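You operate a simulated robot arm through the tools that you are given. There is no shell and no other tool.

Carry out the task below with a simulated robot arm. There is one attempt and no reset: what you move stays moved.

TASK
Strap the grey gear bag down and ratchet the orange strap to its green mark.
Fine: move the strap peg to its holder first, bag under the strap, peg into the anchor. Set down upright: what you pick out.

The check looks at the end state, three seconds after you hand in, the way a careful person would. Anything else that was tipped, shoved, dropped, spilled or broken makes it a failure.

THE ROBOT
A 7-joint arm with a four-finger gripper, fixed in place. Base frame: the origin is at the foot of the arm, x ahead of it, y to its left, z up. Lengths are in m, angles in degrees, forces in N, time in s.
Its first joint turns from -69.0 to 172.0 degrees. Payload 3.67 kg.
Tool frame: the origin (TCP) lies between the finger pads and is the grasp point; the fingertips stand 0.028 m ahead of it; z points along the fingers, y is the line along which they close. The gripper opens to 0.112 m. The gripper's body begins 0.073 m behind the TCP.
Orientation is that of the tool frame in the base frame, as [roll, pitch, yaw] about the fixed x, y, z axes, in that order (R = Rz(yaw) Ry(pitch) Rx(roll)). With the fingers straight down and closing along the base's y, the tool's x points along the base's -x, its y along +y and its z along -z.

THE INTERFACE
- The arm moves only by the tool apply_moves. Its argument "motion" is a list of rows, each a list of 7 numbers: the shift along the tool's x, y, z in m, then the turn, a rotation vector about the tool's x, y, z in degrees, then the opening, from 0 (shut) to 1 (fully open). In form: [[tx, ty, tz, ax, ay, az, grip], ...]. A call has 1 to 20 rows; each row shifts and turns the commanded pose from where the row before left it, along the tool's axes as they then stand. Rows are played at 5 a second. More than 0.05 m and 8.6 degrees between two rows, or a gripper value outside its range, and nothing of the call is played. A pose out of reach is approached as far as the arm can. The call stops where the force on the tool passes 40 N (or 10 N more than at its start, if that is more) or the arm is blocked; 0.2 s more then pass. The fingers move at their own pace and stop on an object; they squeeze with about 43 N. The grip force told is the motor's: it shows also when the fingers shut on nothing. Time passes only in rows, and 0.2 s behind the last, so rows that do not move let the fingers close. The reply holds the time, the measured pose of the TCP, the force on the tool along the base axes, the opening and the grip force, in the units named above and with some noise, with the torque about the TCP (base axes, N m) and any sound that the robot's microphone picked up, and new pictures: "views" is both (left out), scene, wrist or none.
- Cameras (640 x 400 px; columns grow to the right, rows downward): "scene" is fixed at [0.3997, 0.6481, 1.611]; the picture's right is [-0.98, -0.21, 0.00], its down [-0.06, 0.29, -0.96] and it looks along [0.20, -0.94, -0.29] (base axes); focal length 343 px, centre (320, 200). "wrist" rides on the gripper at [0.06, -0.018, -0.104] in the tool frame; the picture's right is [0.29, 0.96, 0.00], its down [-0.80, 0.24, -0.55] and it looks along [-0.53, 0.16, 0.83] (tool axes); focal length 234 px, centre (320, 200). There is no depth. A picture from a camera that has moved, and an enlarged one, comes with that camera's place and axes in the base frame and with its lens.
- move_column(by): slides the trunk up (or, below 0, down) by that many m; the arm rides with it, the base frame stays. It gives what a move gives, with no picture.
- zoom(camera, box): a new picture of the part [left, top, right, bottom] of that camera's present view, enlarged. The clock stands still meanwhile.
- finish_job(): hands the job in; it is judged then, once.

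Nothing tells you positions but the pictures and the camera data. Unless the task says otherwise, let go and move clear before handing in.

The tools are called by a JSON object that holds its "api" and its "payload". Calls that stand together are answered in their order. apply_moves: Moves the arm, as the interface text tells. Its arguments: {"type":"object","properties":{"motion":{"type":"array","items":{"type":"array","items":{"type":"number"}}},"views":{"type":"string","enum":["both","scene","wrist","none"]}},"required":["motion"]} The other tools are called the same way: move_column (by) slides the trunk up or down; zoom (camera, box) takes an enlarged picture of a part of a camera's view; finish_job () hands the job in.

At the start:

```text
time_s: 0.0
eef_pos: [0.5852, -0.4436, 1.2461]
tcp_rot: [180.0, 0.1, -180.0]
wrist_force: [-0.3, 0.4, 0.0]
wrist_torque: [0.01, -0.02, 0.01]
grip_width: 0.112
grasp_force: 0.1
trunk travel left (down, up): [-0.625, 0.215]
```

scene: 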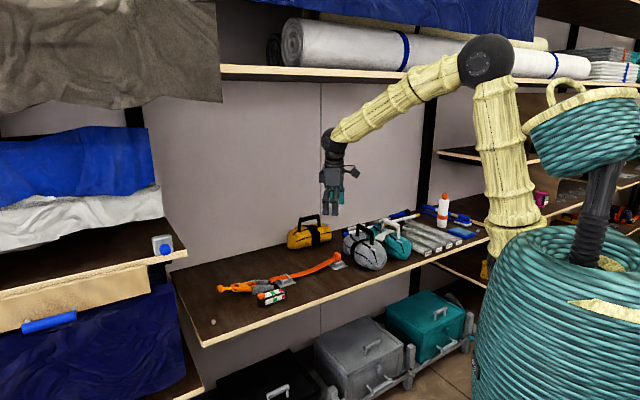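
wrist: 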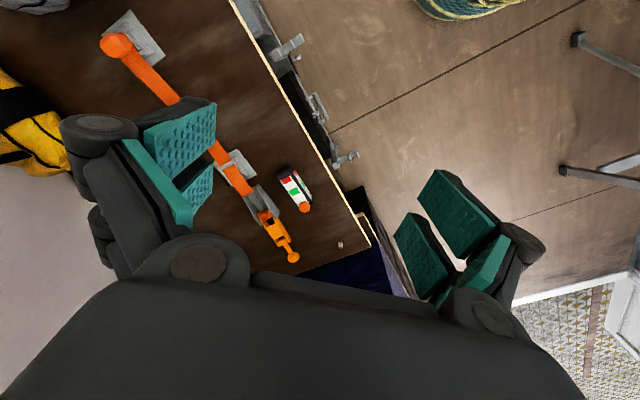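

I see a shelf board with an orange strap and ratchet, a grey gear bag, a yellow bag, a teal bag and some bottles. I'll take enlarged pictures before moving anything.

{"api": "zoom", "payload": {"camera": "scene", "box": [190, 180, 400, 320]}}

{"api": "zoom", "payload": {"camera": "scene", "box": [280, 170, 500, 300]}}

{"api": "zoom", "payload": {"camera": "wrist", "box": [0, 0, 400, 280]}}

```text
2.86 times, centred on (295, 250) of scene
camera zoom: at [0.3997, 0.6481, 1.611], right [-0.98, -0.21, 0.0], down [-0.06, 0.29, -0.96], along [0.2, -0.94, -0.29], focal length 981 px, centre (391, 57)
```

zoom: 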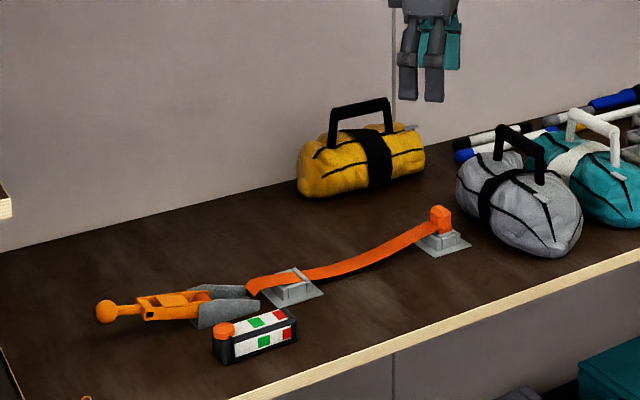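

```text
2.91 times, centred on (390, 235) of scene
camera zoom: at [0.3997, 0.6481, 1.611], right [-0.98, -0.21, 0.0], down [-0.06, 0.29, -0.96], along [0.2, -0.94, -0.29], focal length 999 px, centre (116, 98)
```

zoom: 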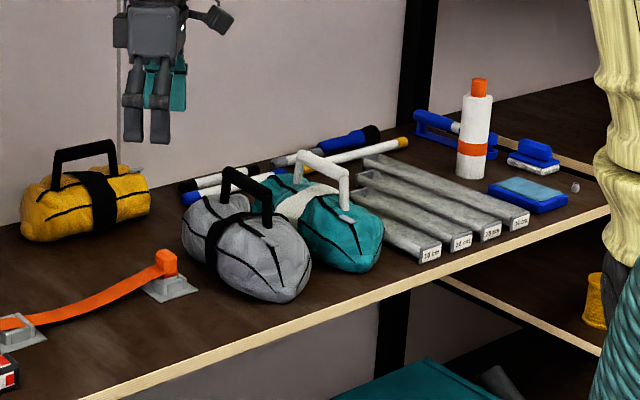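

```text
1.43 times, centred on (200, 140) of wrist
camera zoom: at [0.525, -0.4619, 1.351], right [-0.29, 0.96, 0.0], down [0.8, 0.24, 0.55], along [0.53, 0.16, -0.83], focal length 334 px, centre (491, 286)
```

zoom: 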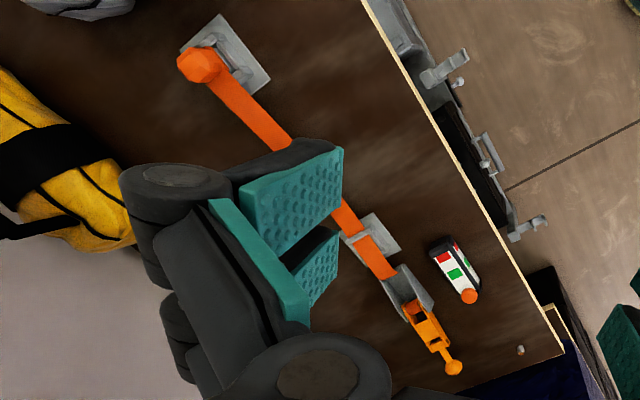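

The strap runs from an orange ratchet past one plate to an orange peg that sits in a second plate near the grey bag. Triangulating puts the peg near (0.62, -0.78, 0.90). I'll zoom in on the small parts.

{"api": "zoom", "payload": {"camera": "scene", "box": [210, 265, 300, 320]}}

{"api": "zoom", "payload": {"camera": "scene", "box": [270, 235, 360, 291]}}

{"api": "zoom", "payload": {"camera": "scene", "box": [330, 210, 430, 273]}}

{"api": "zoom", "payload": {"camera": "wrist", "box": [200, 130, 360, 280]}}

{"api": "zoom", "payload": {"camera": "wrist", "box": [0, 0, 200, 125]}}

```text
7.11 times, centred on (255, 292) of scene
camera zoom: at [0.3997, 0.6481, 1.611], right [-0.98, -0.21, 0.0], down [-0.06, 0.29, -0.96], along [0.2, -0.94, -0.29], focal length 2441 px, centre (782, -458)
```

zoom: 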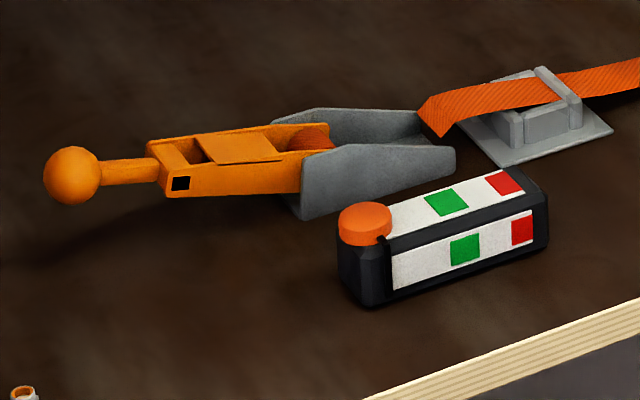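

```text
7.11 times, centred on (315, 263) of scene
camera zoom: at [0.3997, 0.6481, 1.611], right [-0.98, -0.21, 0.0], down [-0.06, 0.29, -0.96], along [0.2, -0.94, -0.29], focal length 2441 px, centre (356, -248)
```

zoom: 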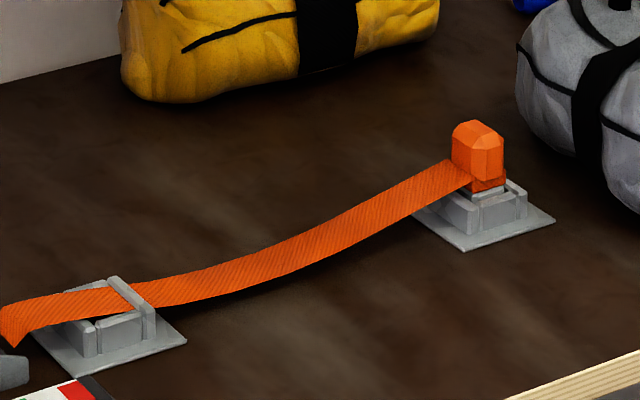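

```text
6.35 times, centred on (380, 242) of scene
camera zoom: at [0.3997, 0.6481, 1.611], right [-0.98, -0.21, 0.0], down [-0.06, 0.29, -0.96], along [0.2, -0.94, -0.29], focal length 2180 px, centre (-61, -64)
```

zoom: 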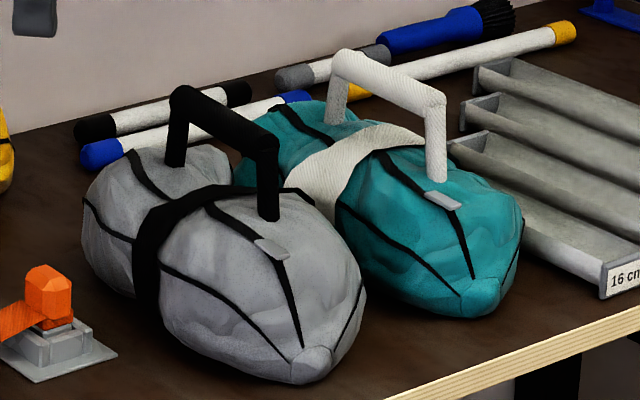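

```text
2.67 times, centred on (280, 205) of wrist
camera zoom: at [0.525, -0.4619, 1.351], right [-0.29, 0.96, 0.0], down [0.8, 0.24, 0.55], along [0.53, 0.16, -0.83], focal length 624 px, centre (427, 187)
```

zoom: 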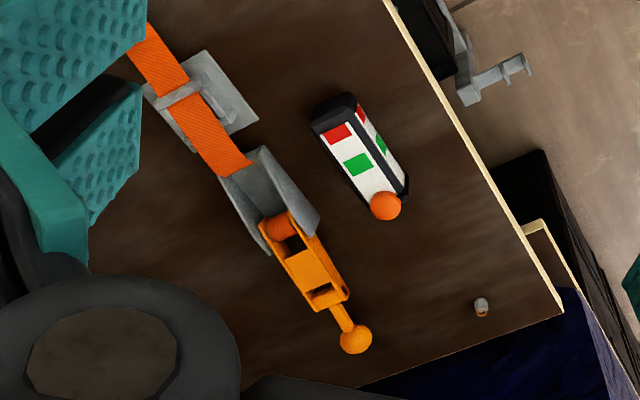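

```text
3.20 times, centred on (100, 62) of wrist
camera zoom: at [0.525, -0.4619, 1.351], right [-0.29, 0.96, 0.0], down [0.8, 0.24, 0.55], along [0.53, 0.16, -0.83], focal length 749 px, centre (1024, 640)
```

zoom: 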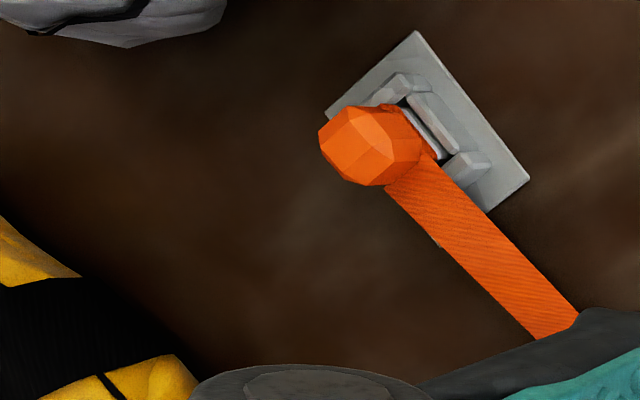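

The left plate looks like a strap guide, and the far-right plate is the anchor with the peg in it. I still need to find the peg's parking holder. The shelf runs at about 45° to the base, so I'll yaw the tool to face it squarely and look with the wrist camera.

{"api": "apply_moves", "payload": {"motion": [[0, 0, 0, 0, 0, 7.5, 1], [0, 0, 0, 0, 0, 7.5, 1], [0, 0, 0, 0, 0, 7.5, 1], [0, 0, 0, 0, 0, 7.5, 1], [0, 0, 0, 0, 0, 7.5, 1], [0, 0, 0, 0, 0, 7.5, 1], [0, 0, 0, 0, 0, 0, 1]], "views": "both"}}

```text
time_s: 1.6
eef_pos: [0.5855, -0.4433, 1.2469]
tcp_rot: [180.0, -0.1, 134.9]
wrist_force: [-0.3, -0.3, 0.5]
wrist_torque: [0.01, -0.02, 0.02]
grip_width: 0.1119
grasp_force: 0.0
trunk travel left (down, up): [-0.625, 0.215]
camera wrist: at [0.5298, -0.4142, 1.3507], right [0.47, 0.88, 0.0], down [0.73, -0.4, 0.55], along [0.49, -0.26, -0.83], focal length 234 px, centre (320, 200)
```

scene: 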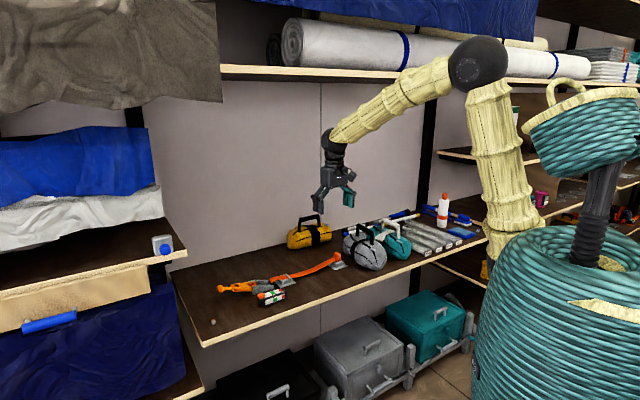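
wrist: 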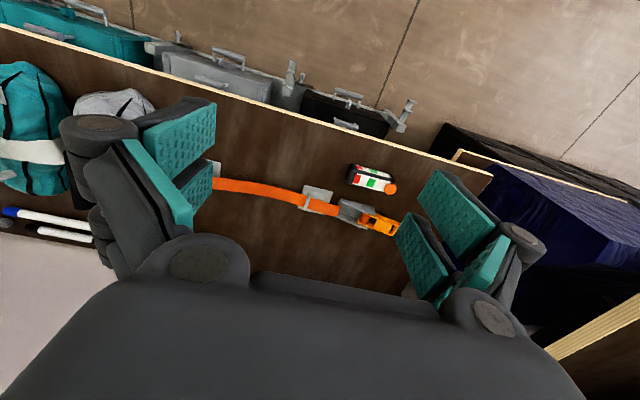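

The picture is now square to the shelf, with up meaning towards the robot, but the fingers hide some areas. I'll shift sideways, back off a little and partly close the gripper to survey the rest.

{"api": "apply_moves", "payload": {"motion": [[0.03, -0.035, -0.01, 0, 0, 0, 0.3], [0.03, -0.035, -0.01, 0, 0, 0, 0.3], [0.03, -0.035, -0.01, 0, 0, 0, 0.3], [0.03, -0.035, -0.01, 0, 0, 0, 0.3], [0, 0, 0, 0, 0, 0, 0.3]], "views": "wrist"}}

```text
time_s: 2.8
eef_pos: [0.3987, -0.4671, 1.274]
tcp_rot: [177.1, -2.3, 134.7]
wrist_force: [-0.6, 0.4, 0.0]
wrist_torque: [-0.05, -0.03, 0.0]
grip_width: 0.0335
grasp_force: 0.0
trunk travel left (down, up): [-0.625, 0.215]
camera wrist: at [0.3429, -0.4432, 1.3795], right [0.48, 0.88, 0.06], down [0.73, -0.43, 0.53], along [0.49, -0.21, -0.84], focal length 234 px, centre (320, 200)
```

wrist: 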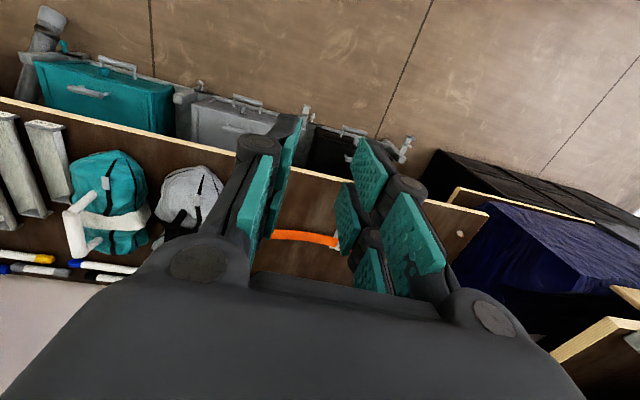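

The strap, the grey bag and the teal bag are visible from here, but I don't see an obvious holder yet. I'll zoom on the small items at each end of the shelf and on the left plate.

{"api": "zoom", "payload": {"camera": "scene", "box": [196, 305, 236, 330]}}

{"api": "zoom", "payload": {"camera": "scene", "box": [262, 262, 302, 287]}}

{"api": "zoom", "payload": {"camera": "scene", "box": [320, 242, 360, 272]}}

{"api": "zoom", "payload": {"camera": "scene", "box": [400, 180, 520, 255]}}

{"api": "zoom", "payload": {"camera": "scene", "box": [280, 200, 360, 250]}}

```text
16.00 times, centred on (216, 318) of scene
camera zoom: at [0.3997, 0.6481, 1.611], right [-0.98, -0.21, 0.0], down [-0.06, 0.29, -0.96], along [0.2, -0.94, -0.29], focal length 5492 px, centre (1984, -1680)
```

zoom: 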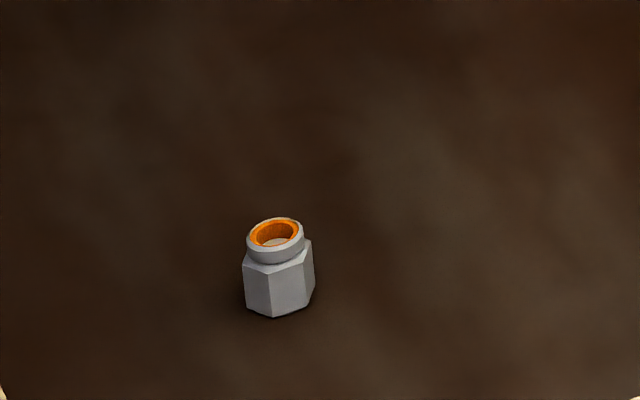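

```text
16.00 times, centred on (282, 274) of scene
camera zoom: at [0.3997, 0.6481, 1.611], right [-0.98, -0.21, 0.0], down [-0.06, 0.29, -0.96], along [0.2, -0.94, -0.29], focal length 5492 px, centre (928, -992)
```

zoom: 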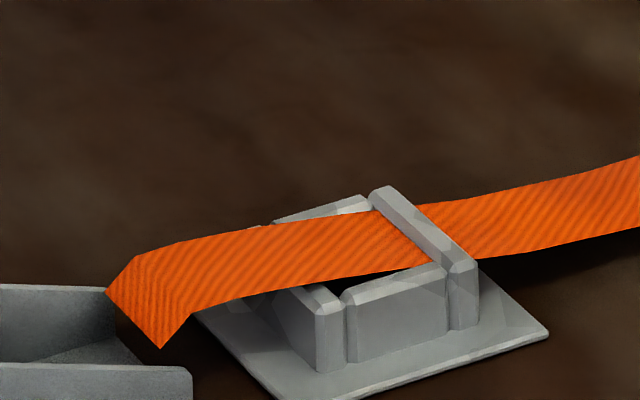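

```text
13.33 times, centred on (340, 257) of scene
camera zoom: at [0.3997, 0.6481, 1.611], right [-0.98, -0.21, 0.0], down [-0.06, 0.29, -0.96], along [0.2, -0.94, -0.29], focal length 4577 px, centre (53, -560)
```

zoom: 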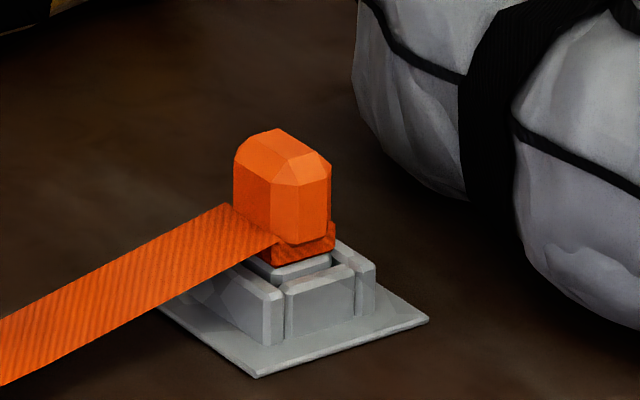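

```text
5.33 times, centred on (460, 218) of scene
camera zoom: at [0.3997, 0.6481, 1.611], right [-0.98, -0.21, 0.0], down [-0.06, 0.29, -0.96], along [0.2, -0.94, -0.29], focal length 1831 px, centre (-427, 107)
```

zoom: 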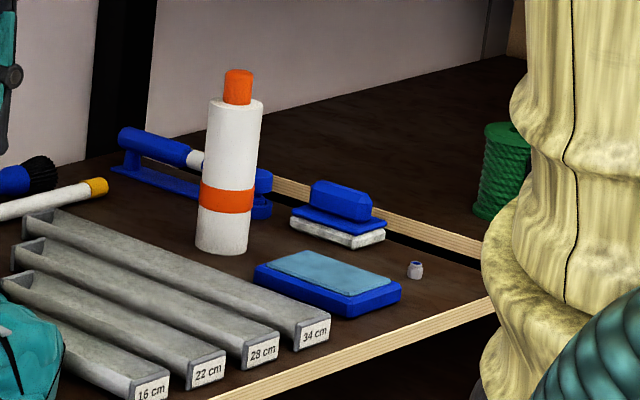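

```text
8.00 times, centred on (320, 225) of scene
camera zoom: at [0.3997, 0.6481, 1.611], right [-0.98, -0.21, 0.0], down [-0.06, 0.29, -0.96], along [0.2, -0.94, -0.29], focal length 2746 px, centre (320, 0)
```

zoom: 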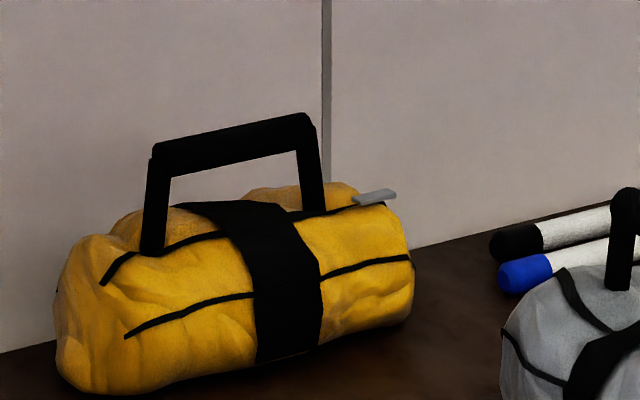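

My reading is that the right plate is the anchor, and the left plate next to the ratchet, which has a socket-like frame, may be the peg holder. I'll move over the left plate and inspect it from above.

{"api": "apply_moves", "payload": {"motion": [[-0.032, 0.03, 0.02, 0, 0, 0, 1], [-0.032, 0.03, 0.02, 0, 0, 0, 1], [-0.032, 0.03, 0.02, 0, 0, 0, 1], [-0.032, 0.03, 0.02, 0, 0, 0, 1], [-0.032, 0.03, 0.02, 0, 0, 0, 1], [-0.032, 0.03, 0.02, 0, 0, 0, 1], [0, 0, 0, 0, 0, 0, 1]], "views": "wrist"}}

```text
time_s: 4.4
eef_pos: [0.6636, -0.4676, 1.1691]
tcp_rot: [-180.0, 0.2, 135.0]
wrist_force: [-0.1, 0.5, 0.3]
wrist_torque: [-0.02, -0.08, -0.01]
grip_width: 0.1122
grasp_force: 0.0
trunk travel left (down, up): [-0.625, 0.215]
camera wrist: at [0.6086, -0.4367, 1.2724], right [0.47, 0.88, 0.0], down [0.73, -0.39, 0.56], along [0.49, -0.26, -0.83], focal length 234 px, centre (320, 200)
```

wrist: 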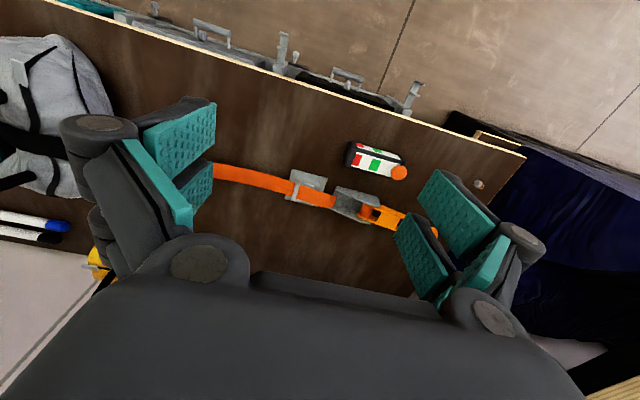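

{"api": "zoom", "payload": {"camera": "wrist", "box": [260, 130, 450, 250]}}

{"api": "zoom", "payload": {"camera": "wrist", "box": [280, 160, 340, 215]}}

```text
3.33 times, centred on (355, 190) of wrist
camera zoom: at [0.6086, -0.4367, 1.2724], right [0.47, 0.88, 0.0], down [0.73, -0.39, 0.56], along [0.49, -0.26, -0.83], focal length 781 px, centre (203, 233)
```

zoom: 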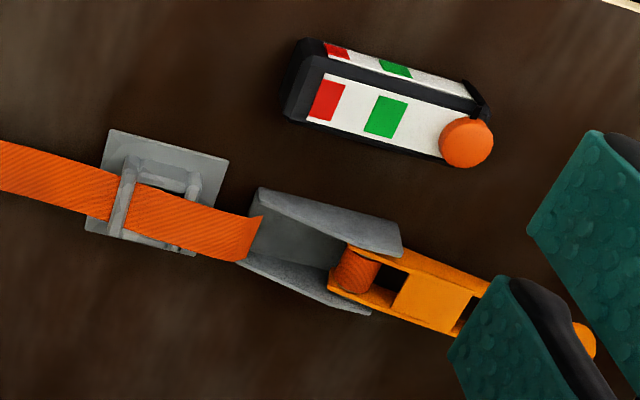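

```text
7.27 times, centred on (310, 188) of wrist
camera zoom: at [0.6086, -0.4367, 1.2724], right [0.47, 0.88, 0.0], down [0.73, -0.39, 0.56], along [0.49, -0.26, -0.83], focal length 1703 px, centre (393, 291)
```

zoom: 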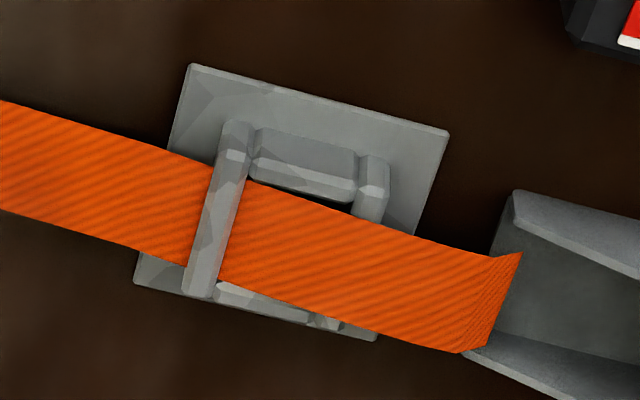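

The left plate has a four-walled socket with the strap lying over it, so I take it as the holder. Next I'll hover near the anchor to inspect the peg closely and test my reach there.

{"api": "apply_moves", "payload": {"motion": [[-0.015, -0.0357, 0.0094, 0, 0, 0, 0.6], [-0.015, -0.0357, 0.0094, 0, 0, 0, 0.6], [-0.015, -0.0357, 0.0094, 0, 0, 0, 0.6], [-0.015, -0.0357, 0.0094, 0, 0, 0, 0.6], [-0.015, -0.0357, 0.0094, 0, 0, 0, 0.6], [-0.015, -0.0357, 0.0094, 0, 0, 0, 0.6], [0, 0, 0, 0, 0, 0, 0.6]], "views": "both"}}

```text
time_s: 6.0
eef_pos: [0.5753, -0.681, 1.1118]
tcp_rot: [-179.9, 0.0, 134.9]
wrist_force: [0.0, 0.0, -0.3]
wrist_torque: [-0.08, 0.05, 0.02]
grip_width: 0.0673
grasp_force: 0.1
trunk travel left (down, up): [-0.625, 0.215]
camera wrist: at [0.5214, -0.6515, 1.215], right [0.47, 0.88, 0.0], down [0.73, -0.39, 0.55], along [0.49, -0.26, -0.83], focal length 234 px, centre (320, 200)
```

scene: 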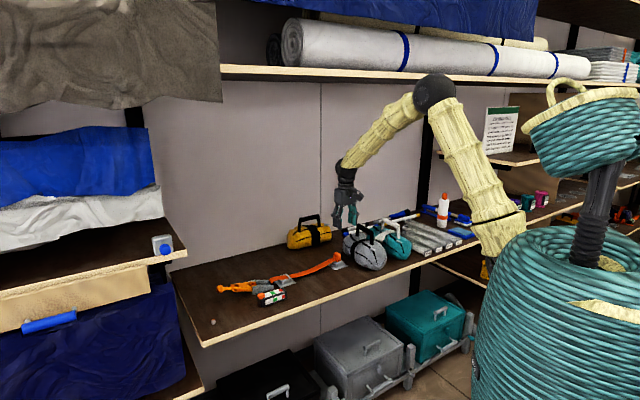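
wrist: 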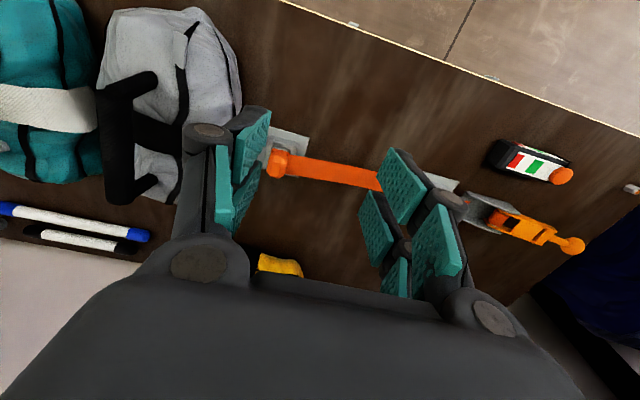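

A printed notice is now visible on the shelf to the right. I'll read it and look closely at the peg.

{"api": "zoom", "payload": {"camera": "scene", "box": [475, 100, 530, 160]}}

{"api": "zoom", "payload": {"camera": "wrist", "box": [230, 120, 390, 220]}}

{"api": "zoom", "payload": {"camera": "wrist", "box": [60, 0, 300, 220]}}

{"api": "zoom", "payload": {"camera": "wrist", "box": [420, 130, 600, 260]}}

```text
6.67 times, centred on (502, 130) of scene
camera zoom: at [0.3997, 0.6481, 1.611], right [-0.98, -0.21, 0.0], down [-0.06, 0.29, -0.96], along [0.2, -0.94, -0.29], focal length 2288 px, centre (-897, 667)
```

zoom: 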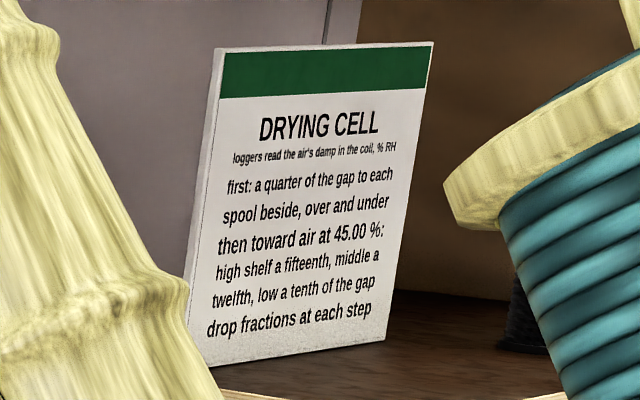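

```text
4.00 times, centred on (310, 170) of wrist
camera zoom: at [0.5214, -0.6515, 1.215], right [0.47, 0.88, 0.0], down [0.73, -0.39, 0.55], along [0.49, -0.26, -0.83], focal length 937 px, centre (360, 320)
```

zoom: 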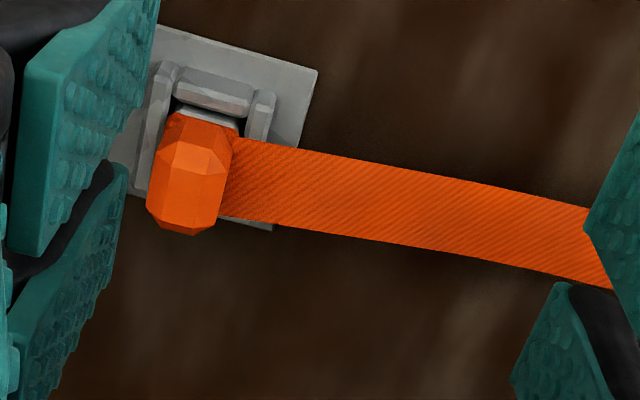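

```text
1.82 times, centred on (180, 110) of wrist
camera zoom: at [0.5214, -0.6515, 1.215], right [0.47, 0.88, 0.0], down [0.73, -0.39, 0.55], along [0.49, -0.26, -0.83], focal length 426 px, centre (574, 364)
```

zoom: 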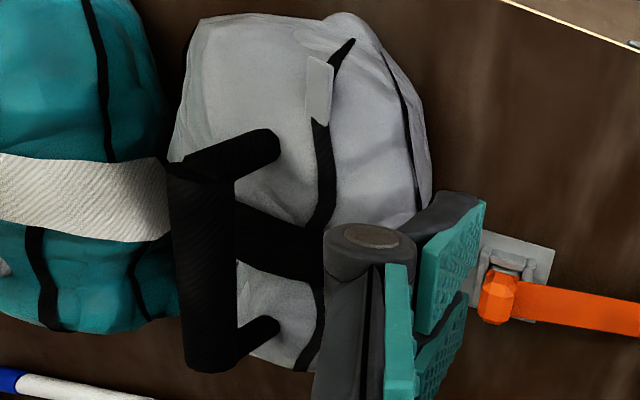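

```text
3.08 times, centred on (510, 195) of wrist
camera zoom: at [0.5214, -0.6515, 1.215], right [0.47, 0.88, 0.0], down [0.73, -0.39, 0.55], along [0.49, -0.26, -0.83], focal length 720 px, centre (-265, 215)
```

zoom: 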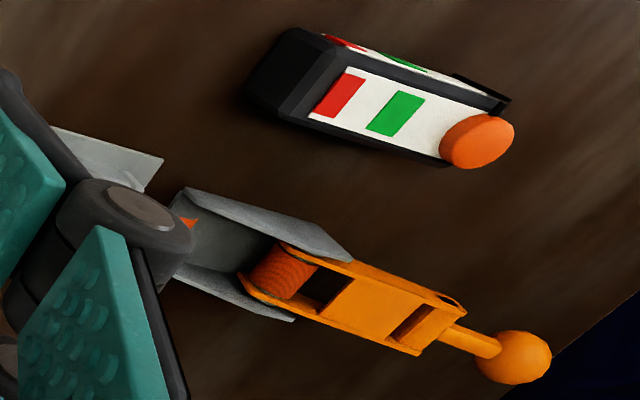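

The notice is unrelated. The two plates look identical, with their strap gap on the ratchet side, and the peg head is at about (0.623, -0.776), spanning roughly z 0.88 to 0.915. I'll move above the peg with the fingers partly closed so they clear the grey bag.

{"api": "apply_moves", "payload": {"motion": [[-0.025, -0.0085, 0.02, 0, 0, 0, 0.45], [-0.025, -0.0085, 0.02, 0, 0, 0, 0.45], [-0.025, -0.0085, 0.02, 0, 0, 0, 0.45], [-0.0245, -0.0085, 0.02, 0, 0, 0, 0.45], [0, 0, 0.02, 0, 0, 0, 0.45], [0, 0, 0, 0, 0, 0, 0.45]], "views": "both"}}

```text
time_s: 7.4
eef_pos: [0.6232, -0.7733, 1.0124]
tcp_rot: [-179.9, 0.1, 135.0]
wrist_force: [0.6, 0.2, 0.7]
wrist_torque: [-0.04, 0.03, 0.0]
grip_width: 0.0504
grasp_force: 0.1
trunk travel left (down, up): [-0.625, 0.215]
camera wrist: at [0.5681, -0.7436, 1.1158], right [0.47, 0.88, 0.0], down [0.73, -0.39, 0.55], along [0.49, -0.26, -0.83], focal length 234 px, centre (320, 200)
```

scene: 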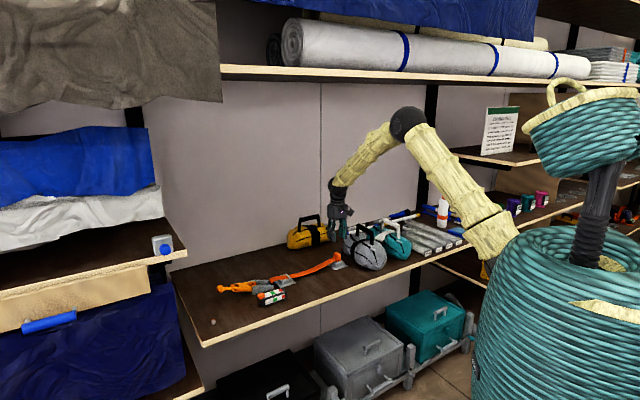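
wrist: 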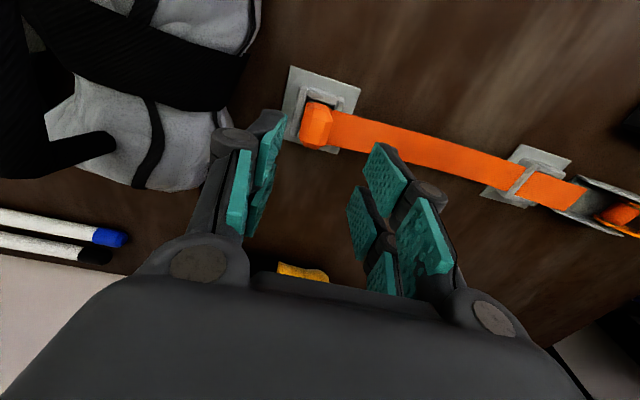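

The TCP is now nearly above the peg. I'll zoom in to refine the alignment before descending.

{"api": "zoom", "payload": {"camera": "wrist", "box": [260, 50, 400, 170]}}

{"api": "zoom", "payload": {"camera": "scene", "box": [310, 190, 390, 280]}}

```text
3.33 times, centred on (330, 110) of wrist
camera zoom: at [0.5681, -0.7436, 1.1158], right [0.47, 0.88, 0.0], down [0.73, -0.39, 0.55], along [0.49, -0.26, -0.83], focal length 781 px, centre (287, 500)
```

zoom: 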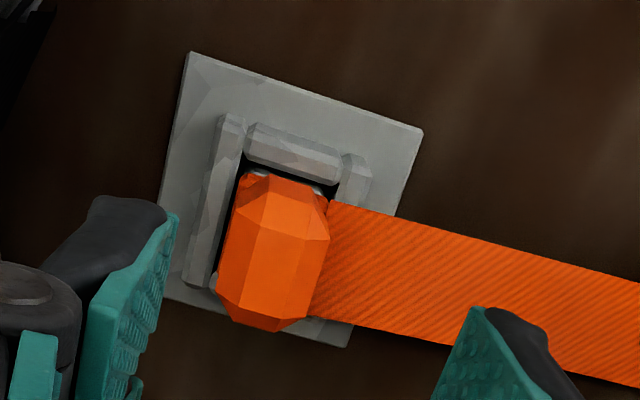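

```text
4.44 times, centred on (350, 235) of scene
camera zoom: at [0.3997, 0.6481, 1.611], right [-0.98, -0.21, 0.0], down [-0.06, 0.29, -0.96], along [0.2, -0.94, -0.29], focal length 1526 px, centre (187, 44)
```

zoom: 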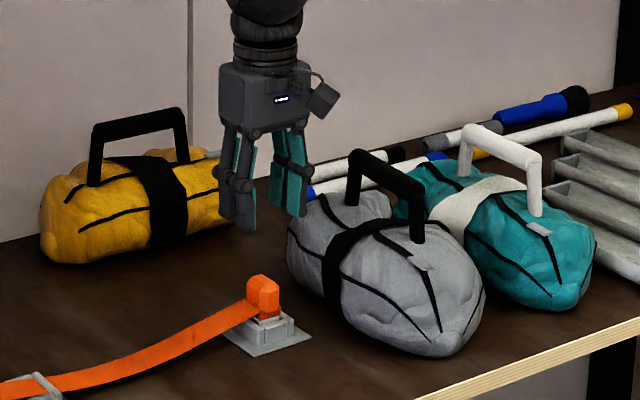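

The peg is about 3 mm from the TCP axis, so I'll correct that and descend onto the head without closing yet.

{"api": "apply_moves", "payload": {"motion": [[-0.0013, -0.003, 0.02, 0, 0, 0, 0.45], [0, 0, 0.02, 0, 0, 0, 0.45], [0, 0, 0.02, 0, 0, 0, 0.45], [0, 0, 0.02, 0, 0, 0, 0.45], [0, 0, 0.014, 0, 0, 0, 0.45], [0, 0, 0, 0, 0, 0, 0.45]], "views": "both"}}

```text
time_s: 8.8
eef_pos: [0.6207, -0.7799, 0.9165]
tcp_rot: [180.0, 0.0, 134.9]
wrist_force: [0.4, -0.3, 0.3]
wrist_torque: [0.02, -0.01, 0.02]
grip_width: 0.0504
grasp_force: 0.1
trunk travel left (down, up): [-0.625, 0.215]
camera wrist: at [0.5669, -0.7496, 1.0201], right [0.47, 0.88, 0.0], down [0.73, -0.39, 0.55], along [0.49, -0.26, -0.83], focal length 234 px, centre (320, 200)
```

scene: 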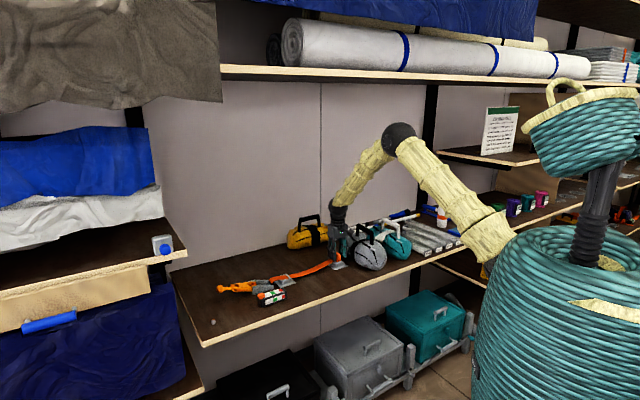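
wrist: 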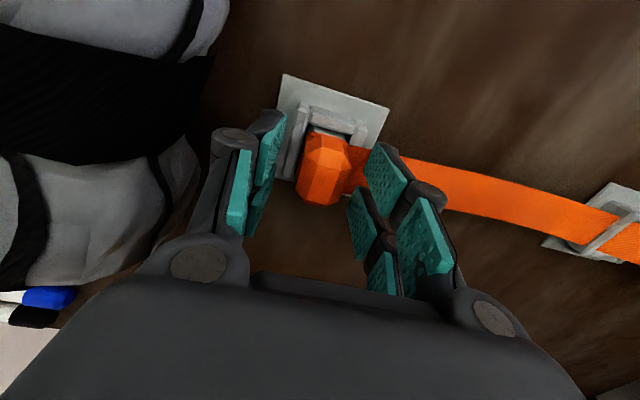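

{"api": "zoom", "payload": {"camera": "wrist", "box": [230, 80, 430, 230]}}

{"api": "zoom", "payload": {"camera": "scene", "box": [310, 220, 370, 275]}}

```text
2.67 times, centred on (330, 155) of wrist
camera zoom: at [0.5669, -0.7496, 1.0201], right [0.47, 0.88, 0.0], down [0.73, -0.39, 0.55], along [0.49, -0.26, -0.83], focal length 624 px, centre (293, 320)
```

zoom: 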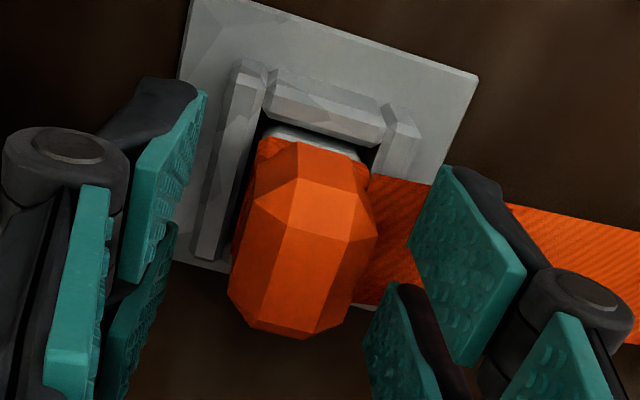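

```text
7.27 times, centred on (340, 248) of scene
camera zoom: at [0.3997, 0.6481, 1.611], right [-0.98, -0.21, 0.0], down [-0.06, 0.29, -0.96], along [0.2, -0.94, -0.29], focal length 2497 px, centre (174, -146)
```

zoom: 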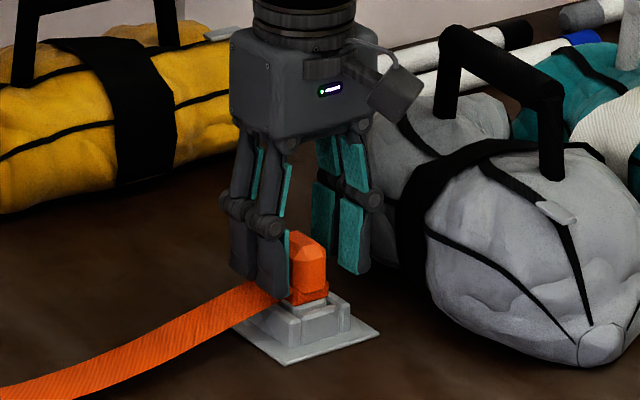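

The fingers straddle the head. The peg sits about 4–5 mm towards the robot, so I'll nudge that way and close.

{"api": "apply_moves", "payload": {"motion": [[0.004, 0.002, 0, 0, 0, 0, 0.45], [0, 0, 0, 0, 0, 0, 0.3], [0, 0, 0, 0, 0, 0, 0.15], [0, 0, 0, 0, 0, 0, 0.0], [0, 0, 0, 0, 0, 0, 0.0]], "views": "wrist"}}

```text
time_s: 10.0
eef_pos: [0.6201, -0.7764, 0.9148]
tcp_rot: [-179.9, -0.1, 135.0]
wrist_force: [-1.4, 0.4, -1.0]
wrist_torque: [0.07, 0.07, -0.03]
grip_width: 0.0255
grasp_force: 43.5
trunk travel left (down, up): [-0.625, 0.215]
camera wrist: at [0.5653, -0.7458, 1.0199], right [0.47, 0.88, 0.0], down [0.73, -0.39, 0.55], along [0.49, -0.26, -0.83], focal length 234 px, centre (320, 200)
```

wrist: 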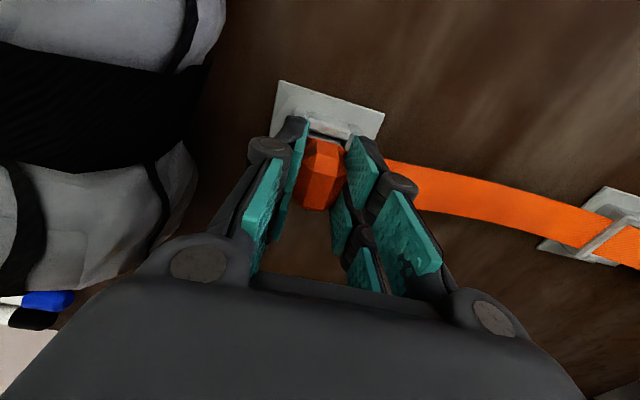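

The head is gripped at a width of 25.5 mm. I'll lift straight up in small steps and watch the force.

{"api": "apply_moves", "payload": {"motion": [[0, 0, -0.006, 0, 0, 0, 0], [0, 0, -0.006, 0, 0, 0, 0], [0, 0, -0.008, 0, 0, 0, 0], [0, 0, -0.01, 0, 0, 0, 0], [0, 0, -0.01, 0, 0, 0, 0]], "views": "both"}}

```text
time_s: 11.2
eef_pos: [0.6194, -0.7741, 0.9565]
tcp_rot: [-180.0, 0.0, 135.1]
wrist_force: [0.1, -0.1, -0.2]
wrist_torque: [0.0, -0.01, 0.01]
grip_width: 0.0255
grasp_force: 43.1
trunk travel left (down, up): [-0.625, 0.215]
camera wrist: at [0.5648, -0.7451, 1.0608], right [0.47, 0.88, 0.0], down [0.73, -0.39, 0.55], along [0.49, -0.26, -0.83], focal length 234 px, centre (320, 200)
```

scene: 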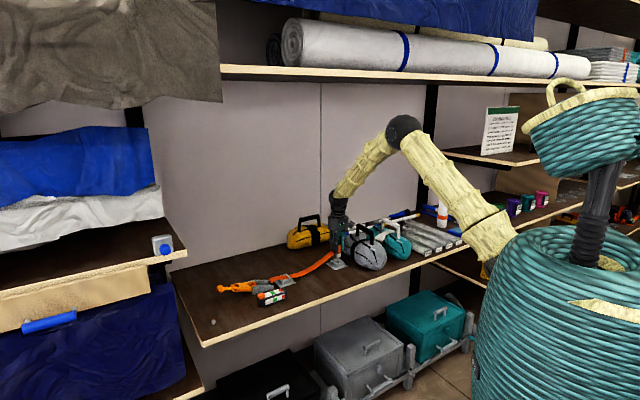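
wrist: 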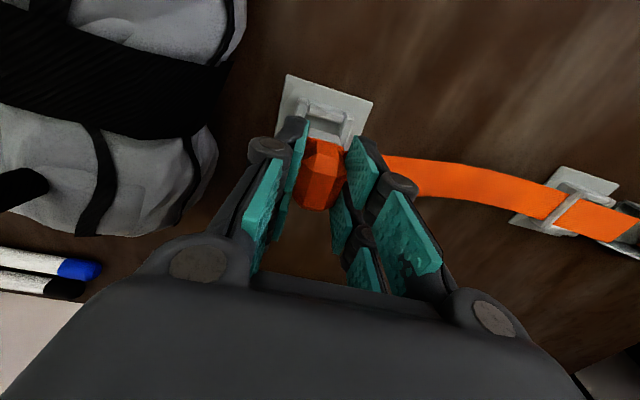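

{"api": "zoom", "payload": {"camera": "scene", "box": [300, 220, 380, 275]}}

{"api": "zoom", "payload": {"camera": "scene", "box": [210, 240, 350, 310]}}

{"api": "zoom", "payload": {"camera": "wrist", "box": [260, 60, 400, 160]}}

{"api": "zoom", "payload": {"camera": "wrist", "box": [500, 150, 640, 260]}}

```text
7.27 times, centred on (340, 248) of scene
camera zoom: at [0.3997, 0.6481, 1.611], right [-0.98, -0.21, 0.0], down [-0.06, 0.29, -0.96], along [0.2, -0.94, -0.29], focal length 2497 px, centre (174, -146)
```

zoom: 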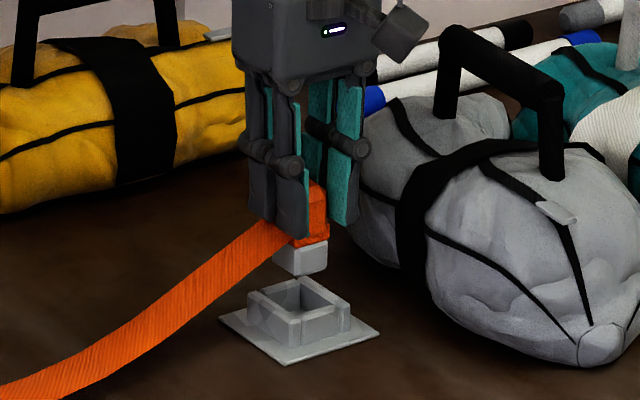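

```text
4.57 times, centred on (280, 275) of scene
camera zoom: at [0.3997, 0.6481, 1.611], right [-0.98, -0.21, 0.0], down [-0.06, 0.29, -0.96], along [0.2, -0.94, -0.29], focal length 1569 px, centre (503, -143)
```

zoom: 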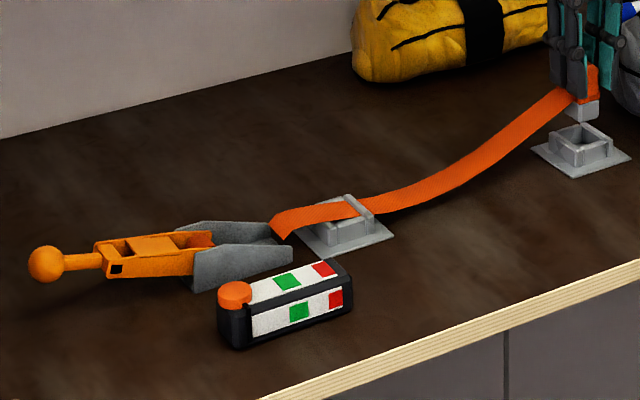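

```text
4.00 times, centred on (330, 110) of wrist
camera zoom: at [0.5648, -0.7451, 1.0608], right [0.47, 0.88, 0.0], down [0.73, -0.39, 0.55], along [0.49, -0.26, -0.83], focal length 937 px, centre (280, 560)
```

zoom: 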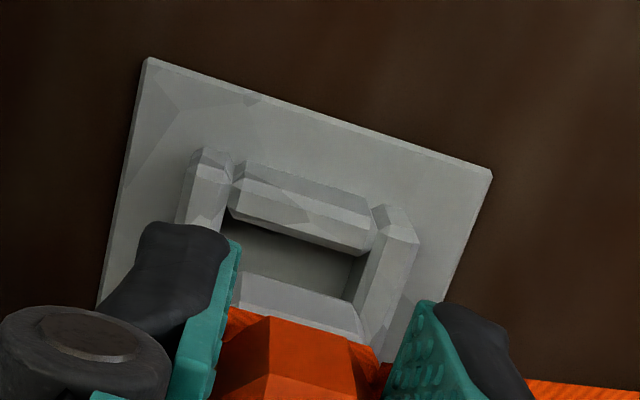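

```text
3.64 times, centred on (570, 205) of wrist
camera zoom: at [0.5648, -0.7451, 1.0608], right [0.47, 0.88, 0.0], down [0.73, -0.39, 0.55], along [0.49, -0.26, -0.83], focal length 852 px, centre (-589, 182)
```

zoom: 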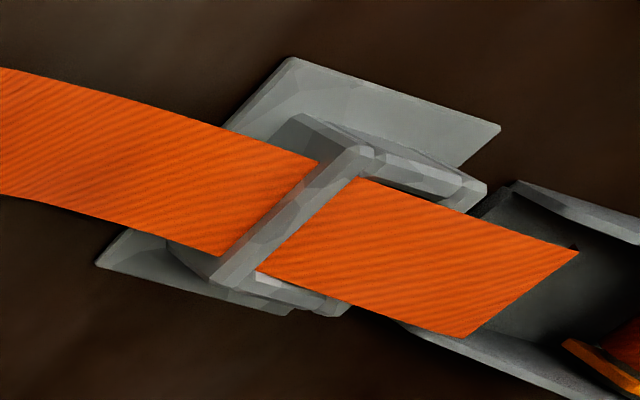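

The peg came out cleanly; it has a grey square plug under the head. I estimate the holder socket about 0.272 m further along the strap line. I'll carry the peg there above the plates and compare the view with the one I had over the anchor.

{"api": "apply_moves", "payload": {"motion": [[0, 0, -0.024, 0, 0, 0, 0], [0, 0.034, 0, 0, 0, 0, 0], [0, 0.034, 0, 0, 0, 0, 0], [0, 0.034, 0, 0, 0, 0, 0], [0, 0.034, 0, 0, 0, 0, 0], [0, 0.034, 0, 0, 0, 0, 0], [0, 0.034, 0, 0, 0, 0, 0], [0, 0.034, 0, 0, 0, 0, 0], [0, 0.034, 0, 0, 0, 0, 0], [0, 0, 0.024, 0, 0, 0, 0], [0, 0, 0, 0, 0, 0, 0]], "views": "both"}}

```text
time_s: 13.6
eef_pos: [0.8134, -0.583, 0.956]
tcp_rot: [-179.9, 0.0, 134.9]
wrist_force: [-0.3, -0.5, -0.5]
wrist_torque: [-0.03, 0.01, 0.03]
grip_width: 0.0253
grasp_force: 43.5
trunk travel left (down, up): [-0.625, 0.215]
camera wrist: at [0.7582, -0.5523, 1.0614], right [0.47, 0.88, 0.0], down [0.73, -0.39, 0.55], along [0.49, -0.26, -0.83], focal length 234 px, centre (320, 200)
```

scene: 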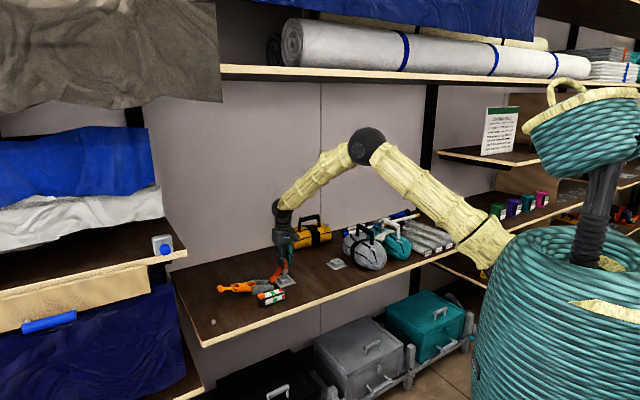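
wrist: 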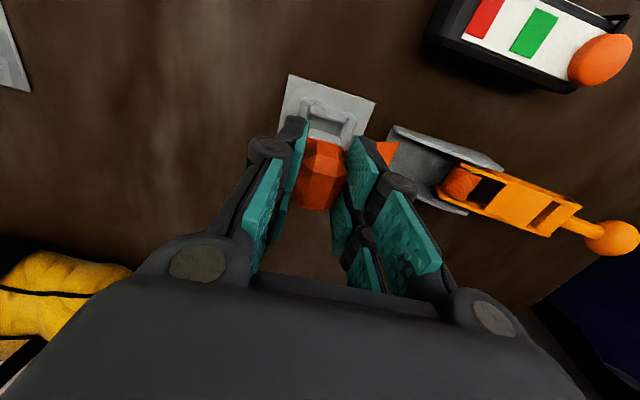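

{"api": "zoom", "payload": {"camera": "wrist", "box": [260, 60, 400, 160]}}

{"api": "zoom", "payload": {"camera": "scene", "box": [240, 235, 320, 300]}}

```text
4.00 times, centred on (330, 110) of wrist
camera zoom: at [0.7582, -0.5523, 1.0614], right [0.47, 0.88, 0.0], down [0.73, -0.39, 0.55], along [0.49, -0.26, -0.83], focal length 937 px, centre (280, 560)
```

zoom: 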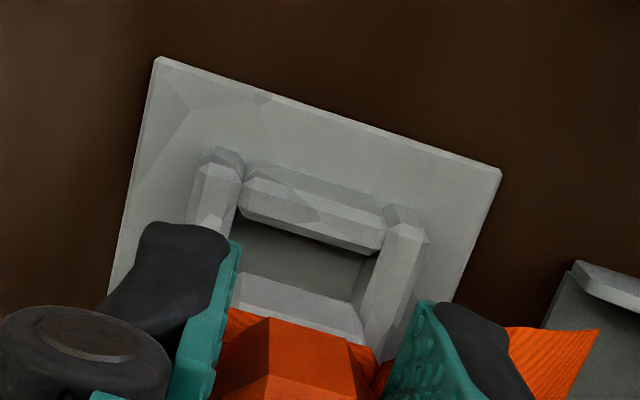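

```text
6.15 times, centred on (280, 268) of scene
camera zoom: at [0.3997, 0.6481, 1.611], right [-0.98, -0.21, 0.0], down [-0.06, 0.29, -0.96], along [0.2, -0.94, -0.29], focal length 2112 px, centre (566, -215)
```

zoom: 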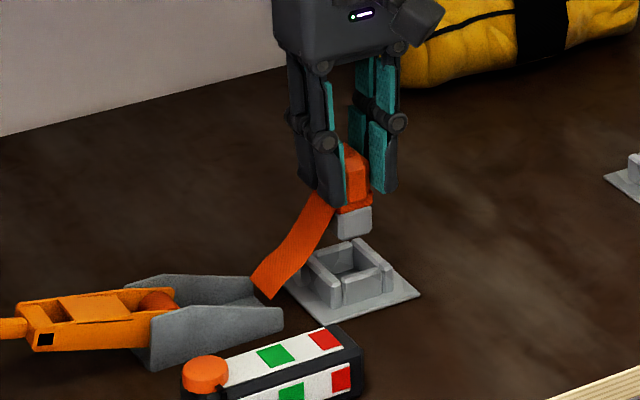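

The holder view matches the anchor view to within about 2 mm. I'll correct that and lower the peg gently into the holder.

{"api": "apply_moves", "payload": {"motion": [[0.0006, 0.002, 0, 0, 0, 0, 0], [0, 0, 0.01, 0, 0, 0, 0], [0, 0, 0.01, 0, 0, 0, 0], [0, 0, 0.007, 0, 0, 0, 0], [0, 0, 0.006, 0, 0, 0, 0], [0, 0, 0.005, 0, 0, 0, 0], [0, 0, 0.002, 0, 0, 0, 0], [0, 0, 0, 0, 0, 0, 0]], "views": "both"}}

```text
time_s: 15.4
eef_pos: [0.8132, -0.5799, 0.916]
tcp_rot: [-179.9, 0.0, 135.0]
wrist_force: [-0.6, -0.5, -0.3]
wrist_torque: [0.0, 0.0, 0.01]
grip_width: 0.0252
grasp_force: 43.1
trunk travel left (down, up): [-0.625, 0.215]
camera wrist: at [0.7587, -0.5512, 1.0201], right [0.47, 0.88, 0.0], down [0.73, -0.39, 0.55], along [0.49, -0.26, -0.83], focal length 234 px, centre (320, 200)
```

scene: 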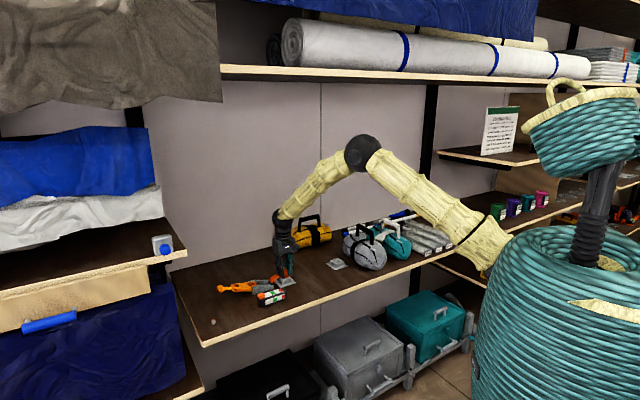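
wrist: 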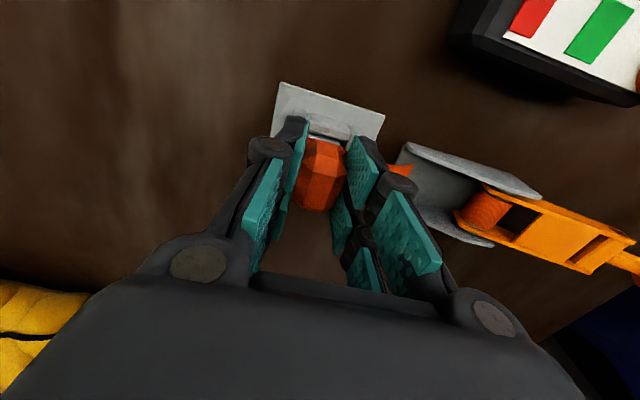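

{"api": "zoom", "payload": {"camera": "wrist", "box": [230, 70, 430, 230]}}

{"api": "zoom", "payload": {"camera": "scene", "box": [250, 240, 320, 300]}}

```text
2.50 times, centred on (330, 150) of wrist
camera zoom: at [0.7587, -0.5512, 1.0201], right [0.47, 0.88, 0.0], down [0.73, -0.39, 0.55], along [0.49, -0.26, -0.83], focal length 585 px, centre (295, 325)
```

zoom: 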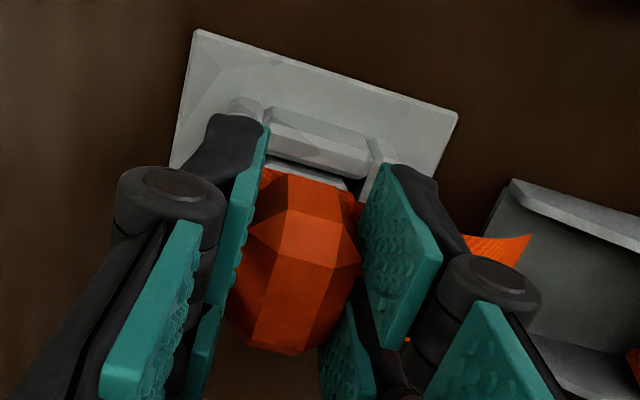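

```text
6.67 times, centred on (285, 270) of scene
camera zoom: at [0.3997, 0.6481, 1.611], right [-0.98, -0.21, 0.0], down [-0.06, 0.29, -0.96], along [0.2, -0.94, -0.29], focal length 2288 px, centre (553, -267)
```

zoom: 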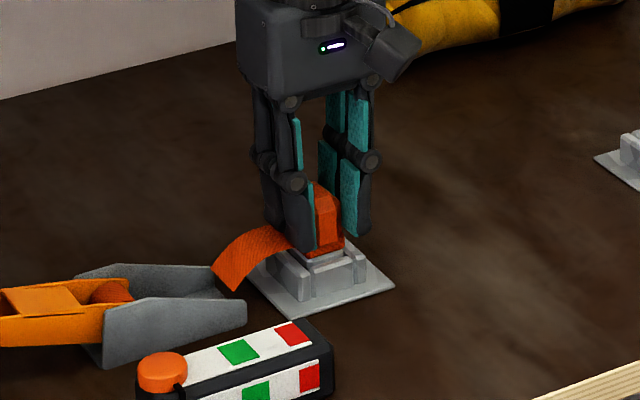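

The peg is seated in the holder. I'll open only slightly to release it, clear of the ratchet, and go straight up.

{"api": "apply_moves", "payload": {"motion": [[0, 0, 0, 0, 0, 0, 0.33], [0, 0, 0, 0, 0, 0, 0.33], [0, 0, -0.01, 0, 0, 0, 0.33], [0, 0, -0.02, 0, 0, 0, 0.33], [0, 0, -0.03, 0, 0, 0, 0.33], [0, 0, -0.04, 0, 0, 0, 0.33], [0, 0, -0.04, 0, 0, 0, 0.33], [0, 0, 0, 0, 0, 0, 0.33]], "views": "both"}}

```text
time_s: 17.2
eef_pos: [0.8149, -0.5801, 1.0559]
tcp_rot: [179.9, -0.1, 135.0]
wrist_force: [-0.1, -0.2, 0.4]
wrist_torque: [0.02, 0.0, -0.02]
grip_width: 0.0371
grasp_force: 0.0
trunk travel left (down, up): [-0.625, 0.215]
camera wrist: at [0.7596, -0.551, 1.1599], right [0.47, 0.88, 0.0], down [0.73, -0.4, 0.55], along [0.49, -0.26, -0.83], focal length 234 px, centre (320, 200)
```

scene: 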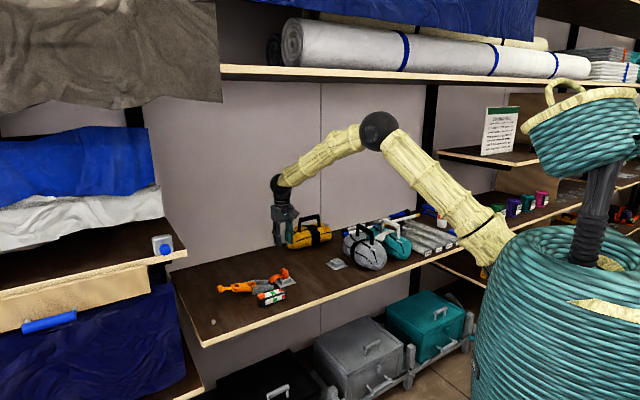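
wrist: 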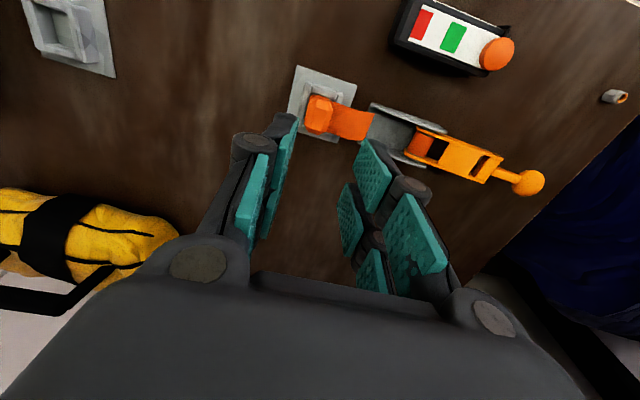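

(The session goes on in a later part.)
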